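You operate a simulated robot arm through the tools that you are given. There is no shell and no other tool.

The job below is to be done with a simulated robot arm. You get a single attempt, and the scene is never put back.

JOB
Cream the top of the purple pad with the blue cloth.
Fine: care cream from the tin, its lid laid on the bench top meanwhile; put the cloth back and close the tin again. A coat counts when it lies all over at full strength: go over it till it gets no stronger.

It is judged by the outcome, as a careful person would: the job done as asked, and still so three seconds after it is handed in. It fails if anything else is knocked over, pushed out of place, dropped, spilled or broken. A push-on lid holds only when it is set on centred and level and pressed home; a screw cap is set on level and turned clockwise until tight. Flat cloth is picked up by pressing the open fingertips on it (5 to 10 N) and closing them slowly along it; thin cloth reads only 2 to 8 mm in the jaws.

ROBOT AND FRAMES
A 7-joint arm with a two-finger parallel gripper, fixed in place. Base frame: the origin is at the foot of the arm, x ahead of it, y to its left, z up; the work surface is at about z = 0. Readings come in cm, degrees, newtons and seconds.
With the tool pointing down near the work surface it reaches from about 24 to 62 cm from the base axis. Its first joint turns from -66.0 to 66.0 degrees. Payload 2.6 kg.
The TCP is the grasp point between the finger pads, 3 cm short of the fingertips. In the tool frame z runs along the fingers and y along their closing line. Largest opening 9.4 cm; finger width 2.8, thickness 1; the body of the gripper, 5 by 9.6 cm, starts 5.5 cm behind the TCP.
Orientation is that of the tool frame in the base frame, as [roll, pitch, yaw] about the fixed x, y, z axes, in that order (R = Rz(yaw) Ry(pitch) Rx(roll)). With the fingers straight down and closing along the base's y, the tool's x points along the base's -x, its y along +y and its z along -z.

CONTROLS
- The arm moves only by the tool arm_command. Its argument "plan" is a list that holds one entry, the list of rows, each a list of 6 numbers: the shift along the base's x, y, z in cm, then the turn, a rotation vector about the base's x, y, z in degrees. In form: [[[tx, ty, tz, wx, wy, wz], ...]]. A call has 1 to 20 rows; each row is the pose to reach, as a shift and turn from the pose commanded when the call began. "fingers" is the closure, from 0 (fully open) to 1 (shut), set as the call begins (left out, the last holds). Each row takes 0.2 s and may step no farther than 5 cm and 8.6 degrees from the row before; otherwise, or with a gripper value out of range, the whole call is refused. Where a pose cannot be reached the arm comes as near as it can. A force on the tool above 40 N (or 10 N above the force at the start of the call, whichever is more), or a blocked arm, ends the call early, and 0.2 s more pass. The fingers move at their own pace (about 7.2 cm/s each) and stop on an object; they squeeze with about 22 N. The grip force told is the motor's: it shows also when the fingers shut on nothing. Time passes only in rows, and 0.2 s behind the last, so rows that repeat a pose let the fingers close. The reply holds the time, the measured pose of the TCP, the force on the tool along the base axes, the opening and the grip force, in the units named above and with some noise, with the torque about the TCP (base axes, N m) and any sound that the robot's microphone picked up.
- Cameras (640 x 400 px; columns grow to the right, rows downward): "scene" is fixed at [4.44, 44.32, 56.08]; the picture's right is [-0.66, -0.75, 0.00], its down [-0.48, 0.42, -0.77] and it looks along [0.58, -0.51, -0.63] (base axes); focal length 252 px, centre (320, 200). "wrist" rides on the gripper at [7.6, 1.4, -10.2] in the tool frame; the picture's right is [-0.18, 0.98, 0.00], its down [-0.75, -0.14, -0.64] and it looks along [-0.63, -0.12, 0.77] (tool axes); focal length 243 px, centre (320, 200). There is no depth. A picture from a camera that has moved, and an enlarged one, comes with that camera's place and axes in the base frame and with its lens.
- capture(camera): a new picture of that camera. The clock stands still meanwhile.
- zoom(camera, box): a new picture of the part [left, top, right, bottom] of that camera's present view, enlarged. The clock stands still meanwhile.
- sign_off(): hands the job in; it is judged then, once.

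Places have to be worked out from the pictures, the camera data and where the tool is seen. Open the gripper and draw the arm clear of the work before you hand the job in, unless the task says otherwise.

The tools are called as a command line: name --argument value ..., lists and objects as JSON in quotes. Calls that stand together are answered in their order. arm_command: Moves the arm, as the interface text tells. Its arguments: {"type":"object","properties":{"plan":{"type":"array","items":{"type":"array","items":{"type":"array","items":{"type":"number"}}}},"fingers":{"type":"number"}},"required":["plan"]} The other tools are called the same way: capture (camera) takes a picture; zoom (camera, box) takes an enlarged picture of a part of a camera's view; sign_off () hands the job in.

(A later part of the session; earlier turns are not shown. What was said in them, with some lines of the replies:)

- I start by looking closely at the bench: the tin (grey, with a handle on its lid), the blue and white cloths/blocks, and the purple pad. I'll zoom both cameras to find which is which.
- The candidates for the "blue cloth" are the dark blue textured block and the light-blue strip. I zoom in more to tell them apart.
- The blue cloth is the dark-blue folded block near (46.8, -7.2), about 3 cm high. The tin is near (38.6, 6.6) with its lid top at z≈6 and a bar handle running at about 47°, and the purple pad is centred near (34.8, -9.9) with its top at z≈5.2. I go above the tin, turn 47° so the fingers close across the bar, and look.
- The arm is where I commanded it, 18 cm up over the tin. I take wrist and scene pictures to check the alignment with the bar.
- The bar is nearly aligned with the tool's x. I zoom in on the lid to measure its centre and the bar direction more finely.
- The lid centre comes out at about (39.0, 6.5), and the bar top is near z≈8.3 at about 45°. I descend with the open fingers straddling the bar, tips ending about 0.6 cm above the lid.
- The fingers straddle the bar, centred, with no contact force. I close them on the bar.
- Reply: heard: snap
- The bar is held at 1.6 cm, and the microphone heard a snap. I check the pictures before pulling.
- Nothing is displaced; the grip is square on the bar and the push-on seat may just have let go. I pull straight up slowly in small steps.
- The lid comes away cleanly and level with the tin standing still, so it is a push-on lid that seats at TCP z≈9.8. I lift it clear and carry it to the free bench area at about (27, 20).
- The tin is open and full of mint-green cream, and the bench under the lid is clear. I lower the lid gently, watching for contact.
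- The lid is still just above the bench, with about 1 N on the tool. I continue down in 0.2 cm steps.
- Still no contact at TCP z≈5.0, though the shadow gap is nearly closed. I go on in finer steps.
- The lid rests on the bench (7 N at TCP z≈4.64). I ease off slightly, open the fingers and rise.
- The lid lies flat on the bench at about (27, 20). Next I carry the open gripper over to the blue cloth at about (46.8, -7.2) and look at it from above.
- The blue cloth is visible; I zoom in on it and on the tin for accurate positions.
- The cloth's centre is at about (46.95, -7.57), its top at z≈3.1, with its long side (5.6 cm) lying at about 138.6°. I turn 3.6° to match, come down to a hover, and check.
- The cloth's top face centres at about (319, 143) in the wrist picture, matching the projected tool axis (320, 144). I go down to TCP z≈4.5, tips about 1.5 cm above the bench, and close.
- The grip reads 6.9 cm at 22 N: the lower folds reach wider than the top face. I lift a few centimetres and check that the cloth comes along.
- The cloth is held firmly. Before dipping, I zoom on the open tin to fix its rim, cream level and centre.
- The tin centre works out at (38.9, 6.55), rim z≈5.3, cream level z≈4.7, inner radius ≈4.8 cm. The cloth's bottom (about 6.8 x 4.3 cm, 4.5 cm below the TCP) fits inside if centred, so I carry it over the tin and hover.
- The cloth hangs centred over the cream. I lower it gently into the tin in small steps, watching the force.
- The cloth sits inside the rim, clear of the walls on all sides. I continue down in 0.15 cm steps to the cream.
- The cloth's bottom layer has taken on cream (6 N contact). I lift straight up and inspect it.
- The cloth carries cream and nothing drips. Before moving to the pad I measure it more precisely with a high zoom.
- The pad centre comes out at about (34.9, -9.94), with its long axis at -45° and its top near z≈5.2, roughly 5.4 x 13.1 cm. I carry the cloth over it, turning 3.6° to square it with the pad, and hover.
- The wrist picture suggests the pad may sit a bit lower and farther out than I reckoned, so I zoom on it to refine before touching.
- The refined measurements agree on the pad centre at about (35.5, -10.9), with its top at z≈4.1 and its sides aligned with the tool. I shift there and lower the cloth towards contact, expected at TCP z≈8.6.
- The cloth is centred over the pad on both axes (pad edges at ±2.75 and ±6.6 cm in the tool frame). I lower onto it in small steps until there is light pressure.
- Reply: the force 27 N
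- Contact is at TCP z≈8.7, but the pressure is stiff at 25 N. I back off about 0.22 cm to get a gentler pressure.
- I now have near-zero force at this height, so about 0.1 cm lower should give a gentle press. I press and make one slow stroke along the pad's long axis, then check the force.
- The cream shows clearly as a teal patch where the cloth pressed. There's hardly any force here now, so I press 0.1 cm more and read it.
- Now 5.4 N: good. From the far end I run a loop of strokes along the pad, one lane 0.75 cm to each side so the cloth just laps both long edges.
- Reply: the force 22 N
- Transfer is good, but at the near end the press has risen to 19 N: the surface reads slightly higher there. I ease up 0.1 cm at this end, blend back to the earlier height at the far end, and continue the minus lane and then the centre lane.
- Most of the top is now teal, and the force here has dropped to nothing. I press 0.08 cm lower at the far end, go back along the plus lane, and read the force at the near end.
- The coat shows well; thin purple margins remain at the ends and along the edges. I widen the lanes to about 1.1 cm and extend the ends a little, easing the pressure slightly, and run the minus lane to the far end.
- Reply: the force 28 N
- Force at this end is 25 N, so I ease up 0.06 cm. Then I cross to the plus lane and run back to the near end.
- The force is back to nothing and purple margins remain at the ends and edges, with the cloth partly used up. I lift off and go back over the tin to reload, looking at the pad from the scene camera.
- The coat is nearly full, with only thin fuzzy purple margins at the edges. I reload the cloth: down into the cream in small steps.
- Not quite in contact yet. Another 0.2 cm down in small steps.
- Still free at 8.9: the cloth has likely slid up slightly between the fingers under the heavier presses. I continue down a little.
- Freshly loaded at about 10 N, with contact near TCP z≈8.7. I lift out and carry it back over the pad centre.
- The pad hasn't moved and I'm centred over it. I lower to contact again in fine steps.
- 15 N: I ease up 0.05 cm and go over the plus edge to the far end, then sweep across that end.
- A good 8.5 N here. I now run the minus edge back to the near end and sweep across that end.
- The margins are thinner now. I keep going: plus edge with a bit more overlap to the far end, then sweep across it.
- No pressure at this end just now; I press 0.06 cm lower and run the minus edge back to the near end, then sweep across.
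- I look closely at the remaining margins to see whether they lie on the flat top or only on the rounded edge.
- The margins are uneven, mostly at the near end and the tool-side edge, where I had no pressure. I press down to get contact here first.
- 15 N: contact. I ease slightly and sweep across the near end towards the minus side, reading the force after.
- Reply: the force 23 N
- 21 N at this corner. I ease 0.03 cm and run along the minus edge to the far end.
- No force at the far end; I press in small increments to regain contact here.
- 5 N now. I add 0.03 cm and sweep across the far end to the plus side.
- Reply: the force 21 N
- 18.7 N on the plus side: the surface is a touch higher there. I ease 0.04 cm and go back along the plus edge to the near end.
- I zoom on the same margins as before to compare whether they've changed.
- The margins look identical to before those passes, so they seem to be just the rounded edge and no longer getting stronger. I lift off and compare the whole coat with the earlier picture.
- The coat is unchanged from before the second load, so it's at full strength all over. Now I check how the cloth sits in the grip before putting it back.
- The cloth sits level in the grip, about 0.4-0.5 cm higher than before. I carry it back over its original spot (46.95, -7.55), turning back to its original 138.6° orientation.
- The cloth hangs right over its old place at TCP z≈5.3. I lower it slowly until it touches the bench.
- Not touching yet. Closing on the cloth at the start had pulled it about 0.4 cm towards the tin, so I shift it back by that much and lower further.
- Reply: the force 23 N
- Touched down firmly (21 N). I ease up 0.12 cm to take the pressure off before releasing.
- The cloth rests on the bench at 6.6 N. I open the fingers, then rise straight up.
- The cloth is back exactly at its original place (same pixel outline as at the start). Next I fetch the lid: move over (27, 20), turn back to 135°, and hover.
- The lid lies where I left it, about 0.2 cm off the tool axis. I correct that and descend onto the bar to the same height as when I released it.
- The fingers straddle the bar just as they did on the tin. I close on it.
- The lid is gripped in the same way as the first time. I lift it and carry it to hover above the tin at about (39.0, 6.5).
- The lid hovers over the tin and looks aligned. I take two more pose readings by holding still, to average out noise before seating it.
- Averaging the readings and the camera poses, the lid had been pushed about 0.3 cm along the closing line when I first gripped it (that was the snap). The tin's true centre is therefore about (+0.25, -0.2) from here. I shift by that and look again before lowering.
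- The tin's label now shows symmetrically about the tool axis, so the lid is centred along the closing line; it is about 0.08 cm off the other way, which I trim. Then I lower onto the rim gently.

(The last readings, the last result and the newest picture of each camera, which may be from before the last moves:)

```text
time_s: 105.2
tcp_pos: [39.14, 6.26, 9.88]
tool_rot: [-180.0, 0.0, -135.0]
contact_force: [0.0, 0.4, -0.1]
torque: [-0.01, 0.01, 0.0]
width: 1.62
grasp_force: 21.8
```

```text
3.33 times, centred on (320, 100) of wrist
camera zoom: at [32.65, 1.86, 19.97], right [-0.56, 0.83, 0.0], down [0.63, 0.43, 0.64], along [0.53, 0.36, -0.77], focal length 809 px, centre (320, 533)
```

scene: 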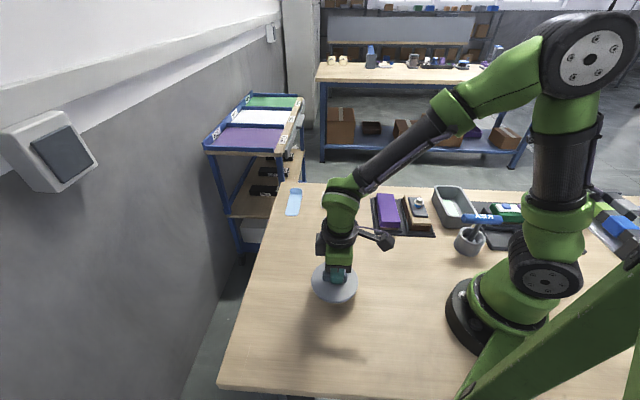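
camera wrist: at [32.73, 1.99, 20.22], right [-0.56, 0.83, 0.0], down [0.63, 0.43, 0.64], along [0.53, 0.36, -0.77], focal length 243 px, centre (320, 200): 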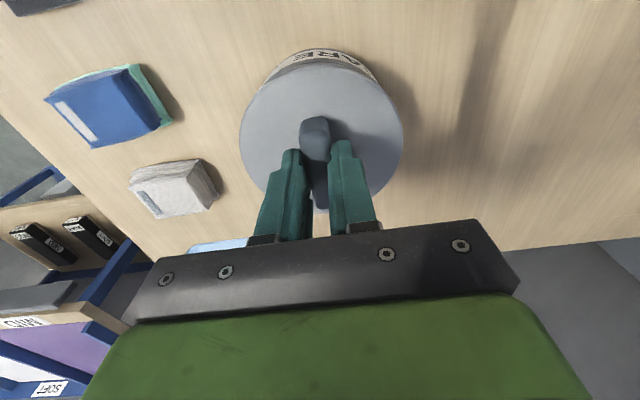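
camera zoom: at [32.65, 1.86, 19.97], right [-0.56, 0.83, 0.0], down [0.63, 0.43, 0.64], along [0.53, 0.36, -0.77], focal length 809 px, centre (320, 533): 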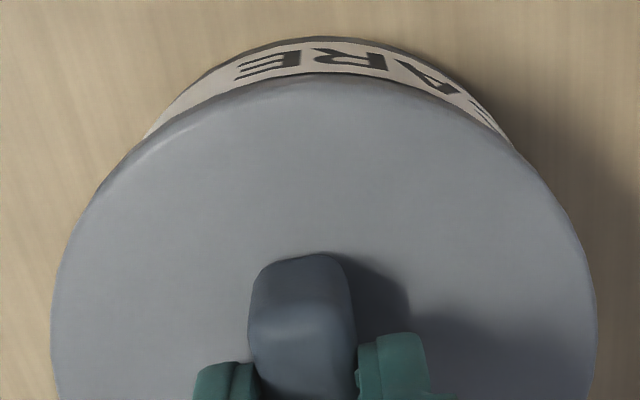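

Nearly on the rim and aligned to within a few tenths of a millimetre. I continue down in small steps until it seats.

arm_command --plan '[[[0.01, 0.05, -0.08, 0, 0, 0], [0.01, 0.05, -0.16, 0, 0, 0], [0.01, 0.05, -0.24, 0, 0, 0], [0.01, 0.05, -0.24, 0, 0, 0]]]'

zoom --camera "wrist" --box '[230, 40, 410, 160]'

zoom --camera "scene" --box '[300, 190, 380, 260]'

```text
time_s: 106.2
tcp_pos: [39.13, 6.29, 9.68]
tool_rot: [180.0, -0.1, -135.1]
contact_force: [-9.0, -1.5, 14.3]
torque: [-0.04, 0.22, 0.02]
width: 1.62
grasp_force: 21.8
heard: snap
```

```text
3.33 times, centred on (320, 100) of wrist
camera zoom: at [32.64, 1.92, 19.74], right [-0.56, 0.83, 0.0], down [0.63, 0.43, 0.64], along [0.53, 0.36, -0.77], focal length 809 px, centre (320, 533)
```

zoom: 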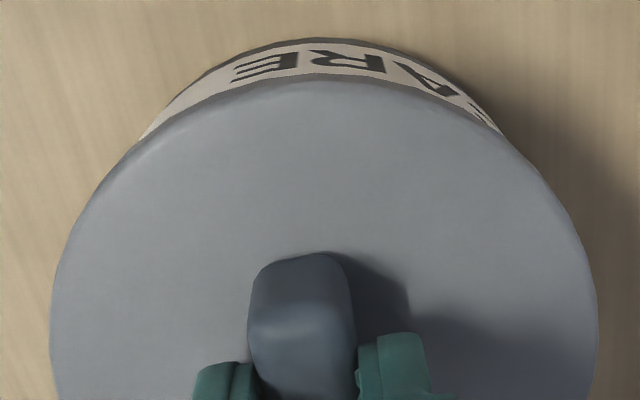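

```text
5.71 times, centred on (340, 225) of scene
camera zoom: at [4.44, 44.32, 56.09], right [-0.66, -0.75, 0.0], down [-0.48, 0.42, -0.77], along [0.58, -0.51, -0.63], focal length 1443 px, centre (206, 57)
```

zoom: 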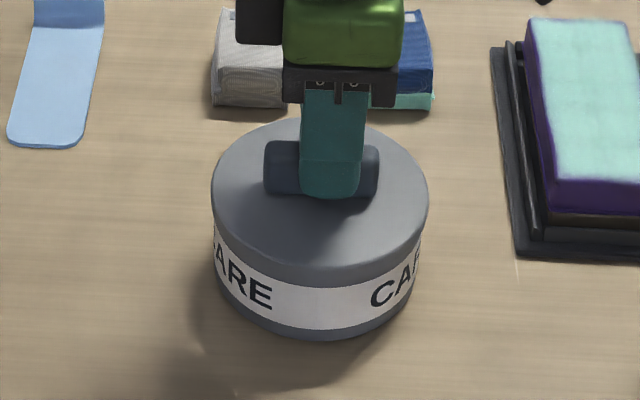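

A snap sounded with 14 N down, and the lid outline matches the original seated outline. I press a little more to be sure it's home, then ease back to neutral.

arm_command --plan '[[[0, 0, -0.06, 0, 0, 0], [0, 0, -0.06, 0, 0, 0]]]'

arm_command --plan '[[[0, 0, 0.08, 0, 0, 0], [0, 0, 0.08, 0, 0, 0]]]'

```text
time_s: 106.8
tcp_pos: [39.07, 6.38, 9.66]
tool_rot: [180.0, -0.1, -134.9]
contact_force: [-6.8, -1.7, 15.9]
torque: [-0.04, 0.19, 0.03]
width: 1.61
grasp_force: 22.2
```

```text
time_s: 107.4
tcp_pos: [39.13, 6.47, 9.66]
tool_rot: [180.0, 0.0, -135.0]
contact_force: [0.8, 0.2, -0.4]
torque: [0.04, -0.01, -0.03]
width: 1.62
grasp_force: 22.3
heard: snap
```

Another snap came while easing up, so the lid may have let go again. I press down again and listen.

arm_command --plan '[[[0, 0, -0.06, 0, 0, 0], [0, 0, -0.12, 0, 0, 0], [0, 0, -0.12, 0, 0, 0]]]'

zoom --camera "scene" --box '[300, 190, 380, 260]'

```text
time_s: 108.2
tcp_pos: [39.05, 6.33, 9.64]
tool_rot: [180.0, 0.0, -135.0]
contact_force: [-2.4, -0.3, 7.9]
torque: [-0.04, 0.11, 0.01]
width: 1.6
grasp_force: 21.5
```

```text
5.71 times, centred on (340, 225) of scene
camera zoom: at [4.44, 44.32, 56.08], right [-0.66, -0.75, 0.0], down [-0.48, 0.42, -0.77], along [0.58, -0.51, -0.63], focal length 1443 px, centre (206, 57)
```

zoom: 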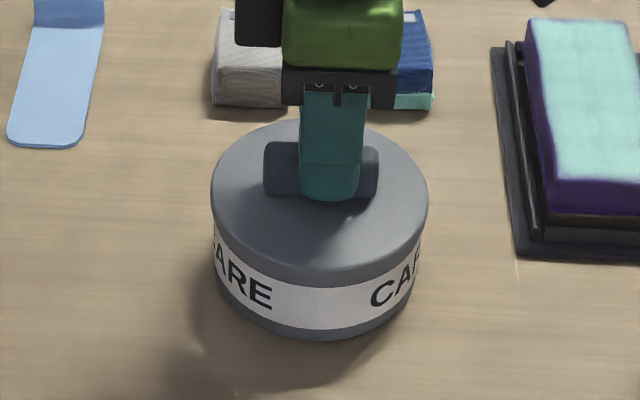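

Only 8 N so far and no snap; the first one came at about 14 N. I press further.

arm_command --plan '[[[0, 0, -0.05, 0, 0, 0], [0, 0, -0.1, 0, 0, 0], [0, 0, -0.1, 0, 0, 0]]]'

```text
time_s: 109.0
tcp_pos: [39.05, 6.34, 9.49]
tool_rot: [-179.9, 0.1, -135.0]
contact_force: [-2.3, 1.9, 16.9]
torque: [0.05, 0.05, 0.0]
width: 1.6
grasp_force: 22.1
```

arm_command --plan '[[[0, 0, -0.06, 0, 0, 0], [0, 0, -0.12, 0, 0, 0], [0, 0, -0.12, 0, 0, 0]]]'

```text
time_s: 109.8
tcp_pos: [39.03, 6.37, 9.43]
tool_rot: [179.9, 0.0, -135.0]
contact_force: [-2.8, 2.7, 14.8]
torque: [0.09, 0.03, -0.01]
width: 1.59
grasp_force: 22.2
```

The force dropped while going lower, so the fingers are sliding down the bar. I look closely at the lid's seam to judge its state.

zoom --camera "scene" --box '[316, 205, 364, 250]'

zoom --camera "wrist" --box '[230, 40, 410, 160]'

```text
8.89 times, centred on (340, 228) of scene
camera zoom: at [4.44, 44.32, 56.09], right [-0.66, -0.75, 0.0], down [-0.48, 0.42, -0.77], along [0.58, -0.51, -0.63], focal length 2244 px, centre (142, -44)
```

zoom: 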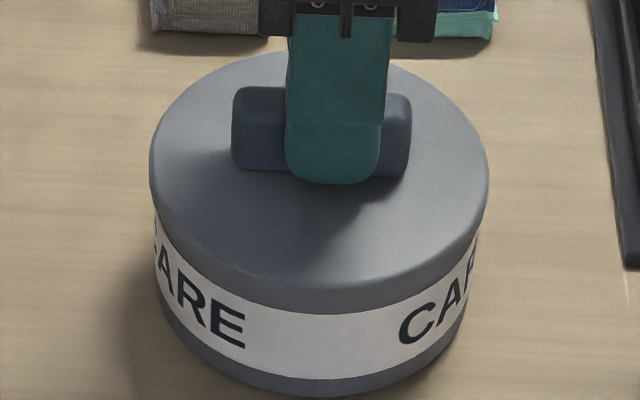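

```text
3.33 times, centred on (320, 100) of wrist
camera zoom: at [32.65, 1.97, 19.44], right [-0.56, 0.83, 0.0], down [0.63, 0.43, 0.64], along [0.53, 0.36, -0.77], focal length 809 px, centre (320, 533)
```

zoom: 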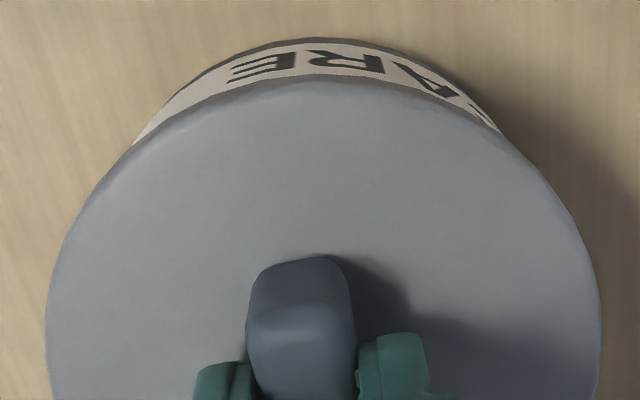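

The lid looks flush, but I can't be sure it's locked, and residual side force through the grip may have popped it. I let go of the bar here, so there's no side load, and rise to press straight down on the bar with closed fingers.

arm_command --plan '[[[0, 0, 0.04, 0, 0, 0], [0, 0, 0.08, 0, 0, 0], [0, 0, 0.1, 0, 0, 0], [0, 0, 0.1, 0, 0, 0], [0, 0, 0.1, 0, 0, 0]]]' --fingers 0

capture --camera "wrist"

zoom --camera "scene" --box '[316, 205, 364, 250]'

```text
time_s: 111.0
tcp_pos: [38.96, 6.33, 9.29]
tool_rot: [-179.9, 0.0, -135.0]
contact_force: [0.4, 0.2, 0.8]
torque: [-0.01, -0.02, 0.01]
width: 9.41
grasp_force: 0.1
heard: snap
```

```text
taken
camera wrist: at [32.66, 1.93, 19.48], right [-0.56, 0.83, 0.0], down [0.63, 0.43, 0.64], along [0.53, 0.36, -0.77], focal length 243 px, centre (320, 200)
```

wrist: 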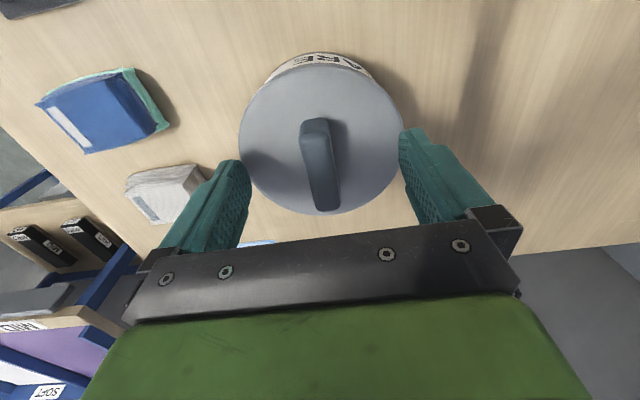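

```text
8.89 times, centred on (340, 228) of scene
camera zoom: at [4.44, 44.32, 56.08], right [-0.66, -0.75, 0.0], down [-0.48, 0.42, -0.77], along [0.58, -0.51, -0.63], focal length 2244 px, centre (142, -44)
```

zoom: 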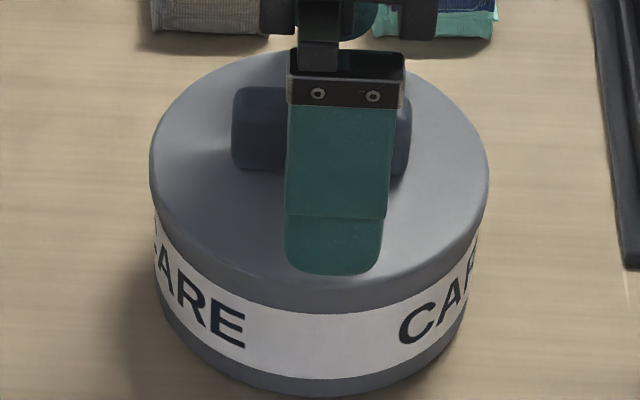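

Another snap as the grip let go: the lid likely settled home once the side load vanished. To make sure, I rise, shut the fingers, and press straight down on top of the bar.

arm_command --plan '[[[0, 0, 0.6, 0, 0, 0], [0, 0, 1.6, 0, 0, 0], [0, 0, 2.8, 0, 0, 0], [0, 0, 3.6, 0, 0, 0], [0, 0, 3.6, 0, 0, 0]]]'

arm_command --plan '[[[0, 0, 0, 0, 0, 0], [0, 0, 0, 0, 0, 0], [0, 0, 0, 0, 0, 0], [0, 0, 0, 0, 0, 0], [0, 0, 0, 0, 0, 0]]]' --fingers 1

capture --camera "wrist"

zoom --camera "scene" --box '[300, 180, 380, 250]'

```text
time_s: 112.2
tcp_pos: [39.18, 6.43, 13.14]
tool_rot: [180.0, 0.0, -135.0]
contact_force: [0.1, 0.4, 0.6]
torque: [0.0, 0.0, 0.02]
width: 9.38
grasp_force: 0.1
```

```text
time_s: 113.4
tcp_pos: [39.21, 6.39, 13.0]
tool_rot: [180.0, -0.1, -135.0]
contact_force: [-0.5, -0.2, 0.6]
torque: [0.03, 0.0, -0.03]
width: 0.0
grasp_force: 22.2
```

```text
taken
camera wrist: at [32.73, 1.9, 23.03], right [-0.56, 0.83, 0.0], down [0.63, 0.43, 0.64], along [0.53, 0.36, -0.77], focal length 243 px, centre (320, 200)
```

wrist: 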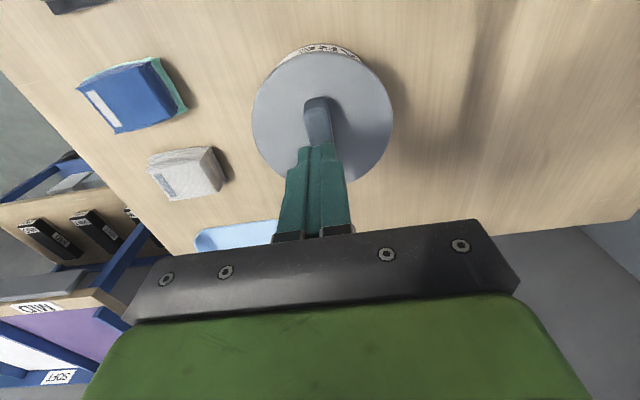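

```text
5.71 times, centred on (340, 215) of scene
camera zoom: at [4.44, 44.32, 56.08], right [-0.66, -0.75, 0.0], down [-0.48, 0.42, -0.77], along [0.58, -0.51, -0.63], focal length 1443 px, centre (206, 114)
```

zoom: 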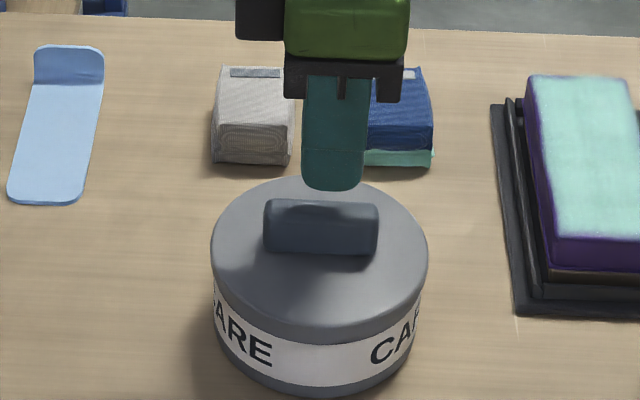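

The closed tips are over the bar's middle. I lower to touch the bar top and press.

arm_command --plan '[[[0, 0, -0.5, 0, 0, 0], [0, 0, -1.0, 0, 0, 0], [0, 0, -1.2, 0, 0, 0], [0, 0, -1.3, 0, 0, 0], [0, 0, -1.4, 0, 0, 0], [0, 0, -1.4, 0, 0, 0]]]'

```text
time_s: 114.8
tcp_pos: [39.13, 6.34, 11.57]
tool_rot: [180.0, 0.0, -135.0]
contact_force: [0.1, -0.5, 0.9]
torque: [0.0, 0.0, 0.02]
width: 0.0
grasp_force: 22.4
```

arm_command --plan '[[[0, 0, -0.1, 0, 0, 0], [0, 0, -0.2, 0, 0, 0], [0, 0, -0.3, 0, 0, 0], [0, 0, -0.3, 0, 0, 0]]]'

```text
time_s: 115.8
tcp_pos: [38.99, 6.38, 11.16]
tool_rot: [-179.9, -0.1, -135.1]
contact_force: [0.7, -0.2, -1.0]
torque: [-0.05, -0.03, 0.0]
width: 0.0
grasp_force: 22.0
```

arm_command --plan '[[[0, 0, -0.1, 0, 0, 0], [0, 0, -0.2, 0, 0, 0], [0, 0, -0.2, 0, 0, 0]]]'

zoom --camera "scene" --box '[300, 180, 380, 250]'

```text
time_s: 116.6
tcp_pos: [39.21, 6.35, 11.2]
tool_rot: [180.0, 0.1, -135.1]
contact_force: [-9.7, -0.8, 21.2]
torque: [-0.01, 0.27, -0.02]
width: 0.01
grasp_force: 22.4
```

```text
5.71 times, centred on (340, 215) of scene
camera zoom: at [4.43, 44.32, 56.09], right [-0.66, -0.75, 0.0], down [-0.48, 0.42, -0.77], along [0.58, -0.51, -0.63], focal length 1443 px, centre (206, 114)
```

zoom: 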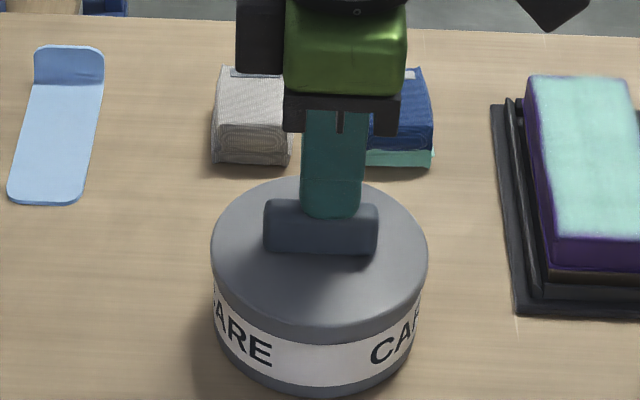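

21 N on the bar and no new snap. I press a little harder, up to about 30 N.

arm_command --plan '[[[0, 0, -0.05, 0, 0, 0], [0, 0, -0.1, 0, 0, 0], [0, 0, -0.1, 0, 0, 0]]]'

```text
time_s: 117.4
tcp_pos: [39.08, 6.35, 11.21]
tool_rot: [-179.9, 0.2, -135.0]
contact_force: [-10.5, -1.2, 37.7]
torque: [-0.1, 0.4, -0.1]
width: 0.0
grasp_force: 21.5
```

At 38 N there is still no further snap, which means it's already home. I lift straight off and compare the closed tin with the very first picture at identical zoom.

arm_command --plan '[[[0, 0, 0.1, 0, 0, 0], [0, 0, 0.3, 0, 0, 0], [0, 0, 1.0, 0, 0, 0], [0, 0, 3.0, 0, 0, 0], [0, 0, 6.0, 0, 0, 0], [0, 0, 10.0, 0, 0, 0], [-2.0, -1.0, 13.0, 0, 0, 0], [-4.0, -2.0, 16.0, 0, 0, 0], [-5.5, -2.7, 19.0, 0, 0, 0], [-5.5, -2.7, 19.0, 0, 0, 0]]]'

zoom --camera "scene" --box '[280, 180, 376, 240]'

zoom --camera "scene" --box '[270, 170, 450, 270]'

capture --camera "scene"

capture --camera "wrist"

```text
time_s: 119.6
tcp_pos: [33.74, 3.71, 30.02]
tool_rot: [-180.0, 0.1, -135.0]
contact_force: [1.2, -0.6, 0.3]
torque: [0.01, 0.02, 0.0]
width: 0.0
grasp_force: 22.1
```

```text
6.67 times, centred on (328, 210) of scene
camera zoom: at [4.44, 44.32, 56.08], right [-0.66, -0.75, 0.0], down [-0.48, 0.42, -0.77], along [0.58, -0.51, -0.63], focal length 1683 px, centre (267, 133)
```

zoom: 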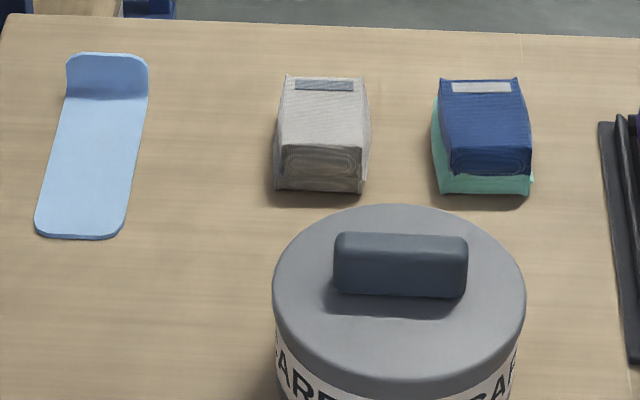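

```text
3.56 times, centred on (360, 220) of scene
camera zoom: at [4.44, 44.32, 56.08], right [-0.66, -0.75, 0.0], down [-0.48, 0.42, -0.77], along [0.58, -0.51, -0.63], focal length 898 px, centre (178, 129)
```

zoom: 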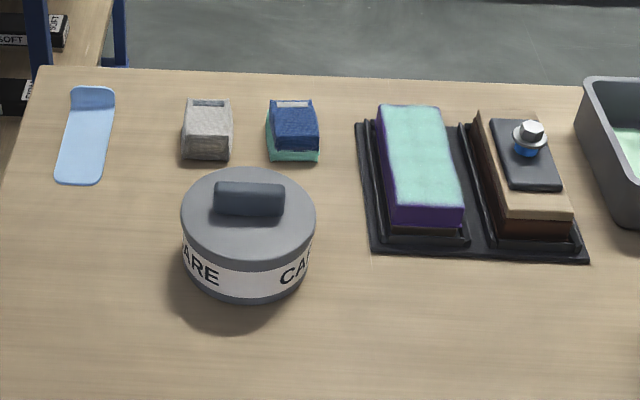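

```text
taken
```

scene: 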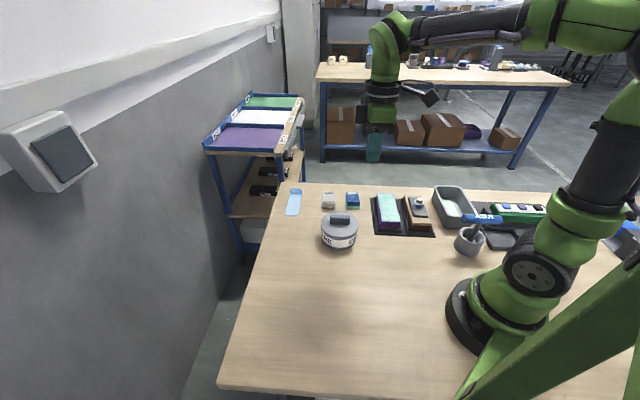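

```text
taken
camera wrist: at [27.32, -0.77, 40.08], right [-0.56, 0.83, 0.0], down [0.63, 0.43, 0.64], along [0.53, 0.36, -0.77], focal length 243 px, centre (320, 200)
```

wrist: 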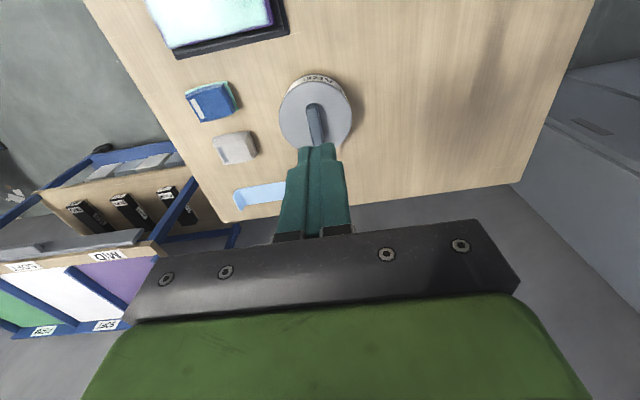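

The tin, cloth and all else match the start; the lid shows perhaps 2 px lower than at first. I zoom with the earlier box to judge whether it is off-centre.

zoom --camera "scene" --box '[300, 190, 380, 260]'

zoom --camera "scene" --box '[316, 205, 364, 250]'

zoom --camera "wrist" --box '[265, 60, 365, 160]'

```text
5.71 times, centred on (340, 225) of scene
camera zoom: at [4.44, 44.32, 56.08], right [-0.66, -0.75, 0.0], down [-0.48, 0.42, -0.77], along [0.58, -0.51, -0.63], focal length 1443 px, centre (206, 57)
```

zoom: 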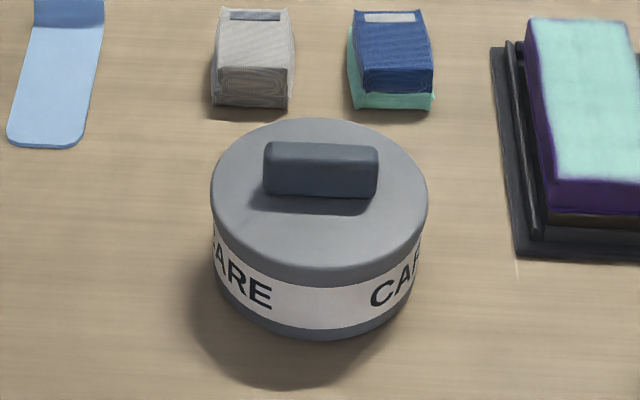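

```text
8.89 times, centred on (340, 228) of scene
camera zoom: at [4.44, 44.32, 56.08], right [-0.66, -0.75, 0.0], down [-0.48, 0.42, -0.77], along [0.58, -0.51, -0.63], focal length 2244 px, centre (142, -44)
```

zoom: 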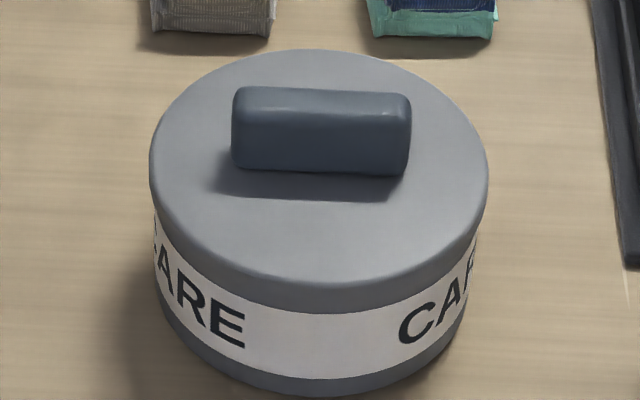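

```text
4.00 times, centred on (315, 110) of wrist
camera zoom: at [27.32, -0.77, 40.08], right [-0.56, 0.83, 0.0], down [0.63, 0.43, 0.64], along [0.53, 0.36, -0.77], focal length 970 px, centre (340, 560)
```

zoom: 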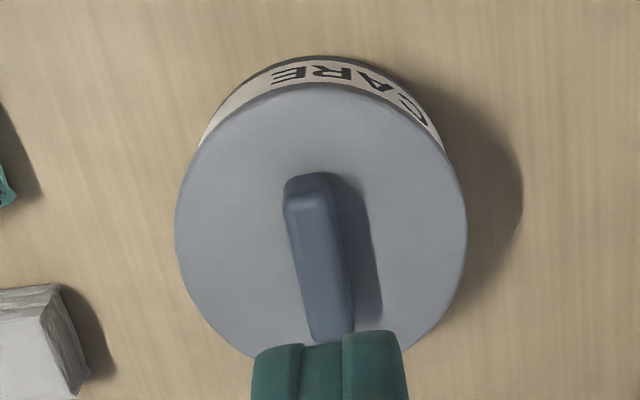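

The lid sits level and centred: the label shows evenly on both sides, and its left and right edges match the first picture. I open the gripper and move to a spot from which the wrist camera sees the whole pad, for a last check of the coat.

arm_command --plan '[[[0, 0, 0, 0, 0, 0], [0.5, -2.0, 0, 0, 0, 0], [1.0, -5.0, 0, 0, 0, 0], [1.5, -8.0, 0, 0, 0, 0], [2.0, -10.0, 0, 0, 0, 0], [2.0, -11.0, 0, 0, 0, 0], [2.0, -11.0, 0, 0, 0, 0]]]' --fingers 0

capture --camera "wrist"

zoom --camera "scene" --box '[378, 188, 410, 222]'

zoom --camera "scene" --box '[376, 205, 412, 238]'

```text
time_s: 121.2
tcp_pos: [35.64, -7.22, 30.18]
tool_rot: [-179.9, 0.0, -135.1]
contact_force: [-0.3, 0.0, -0.4]
torque: [-0.05, 0.02, 0.0]
width: 9.39
grasp_force: 0.1
```

```text
taken
camera wrist: at [29.18, -11.66, 40.16], right [-0.56, 0.83, 0.0], down [0.63, 0.43, 0.64], along [0.53, 0.36, -0.77], focal length 243 px, centre (320, 200)
```

wrist: 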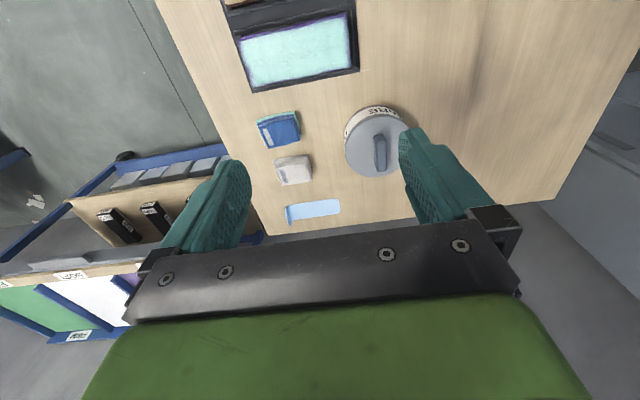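

```text
11.76 times, centred on (394, 205) of scene
camera zoom: at [4.44, 44.32, 56.08], right [-0.66, -0.75, 0.0], down [-0.48, 0.42, -0.77], along [0.58, -0.51, -0.63], focal length 2971 px, centre (-551, 141)
```

zoom: 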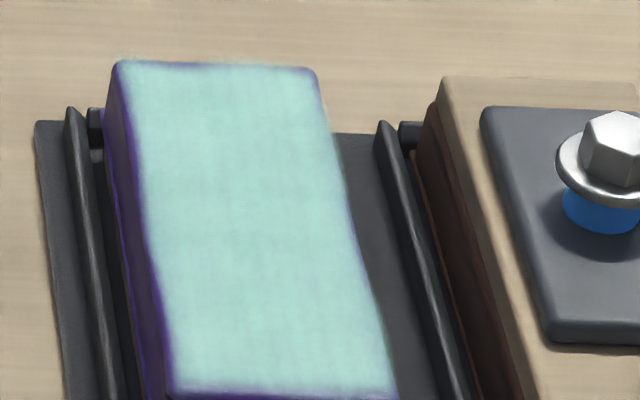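

```text
12.12 times, centred on (394, 222) of scene
camera zoom: at [4.44, 44.32, 56.08], right [-0.66, -0.75, 0.0], down [-0.48, 0.42, -0.77], along [0.58, -0.51, -0.63], focal length 3061 px, centre (-577, -61)
```

zoom: 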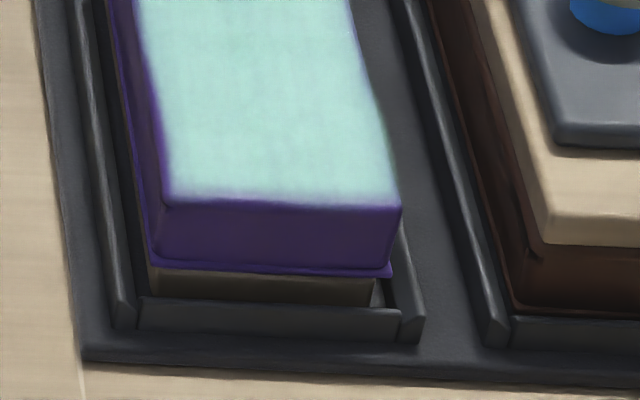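

The coat is even and reaches the rounded edges all round. One last overhead zoom of the pad, the cloth and the tin before I hand in.

zoom --camera "wrist" --box '[220, 0, 380, 100]'

zoom --camera "wrist" --box '[240, 90, 430, 230]'

```text
4.00 times, centred on (300, 50) of wrist
camera zoom: at [29.18, -11.66, 40.16], right [-0.56, 0.83, 0.0], down [0.63, 0.43, 0.64], along [0.53, 0.36, -0.77], focal length 970 px, centre (400, 800)
```

zoom: 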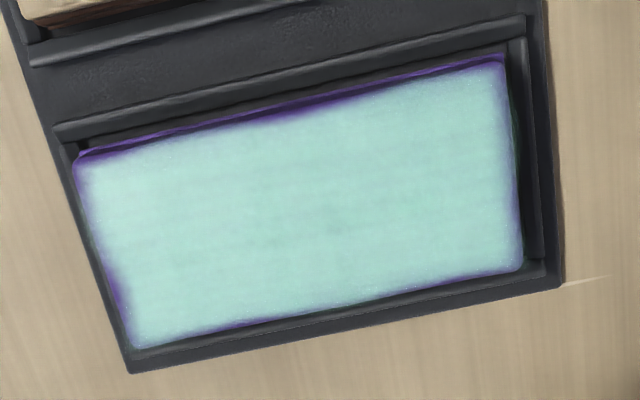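

```text
2.86 times, centred on (335, 160) of wrist
camera zoom: at [29.18, -11.66, 40.16], right [-0.56, 0.83, 0.0], down [0.63, 0.43, 0.64], along [0.53, 0.36, -0.77], focal length 693 px, centre (277, 314)
```

zoom: 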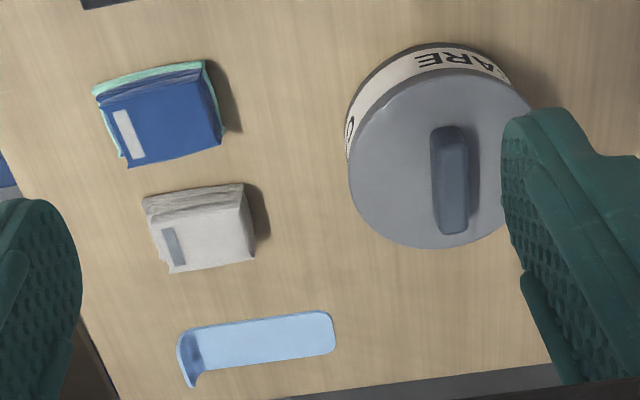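

Everything checks out. The pad is coated evenly to its edges, the cloth is back in its place, and the tin is closed with the lid level and centred. The gripper is open and about 25 cm above the bench, so I hand the job in.

sign_off

```text
The job is handed in.
```

I creamed the purple pad, put the blue cloth back, closed the tin again and handed the job in. I couldn't directly test whether the lid is locked.

- **Pad:** The whole top carries an even coat. I loaded the cloth from the tin twice and kept going until further passes made no difference. A thin purple fringe remains at the edges; it stopped changing with more passes, so I took it to be the rounded edge.
- **Cloth:** It is back in its original place and orientation. Its underside still has cream on it.
- **Tin:** The lid lay on the bench while I worked and is now back on, level and centred. It snapped on, came loose once while I eased off the pressure, then snapped again as I released the handle. A final press at about 38 N gave no further snap, so I judged it fully home.
- **Rest of the bench:** In the last pictures everything else is where it was at the start, and nothing was spilled. The gripper is open and about 25 cm above the bench.
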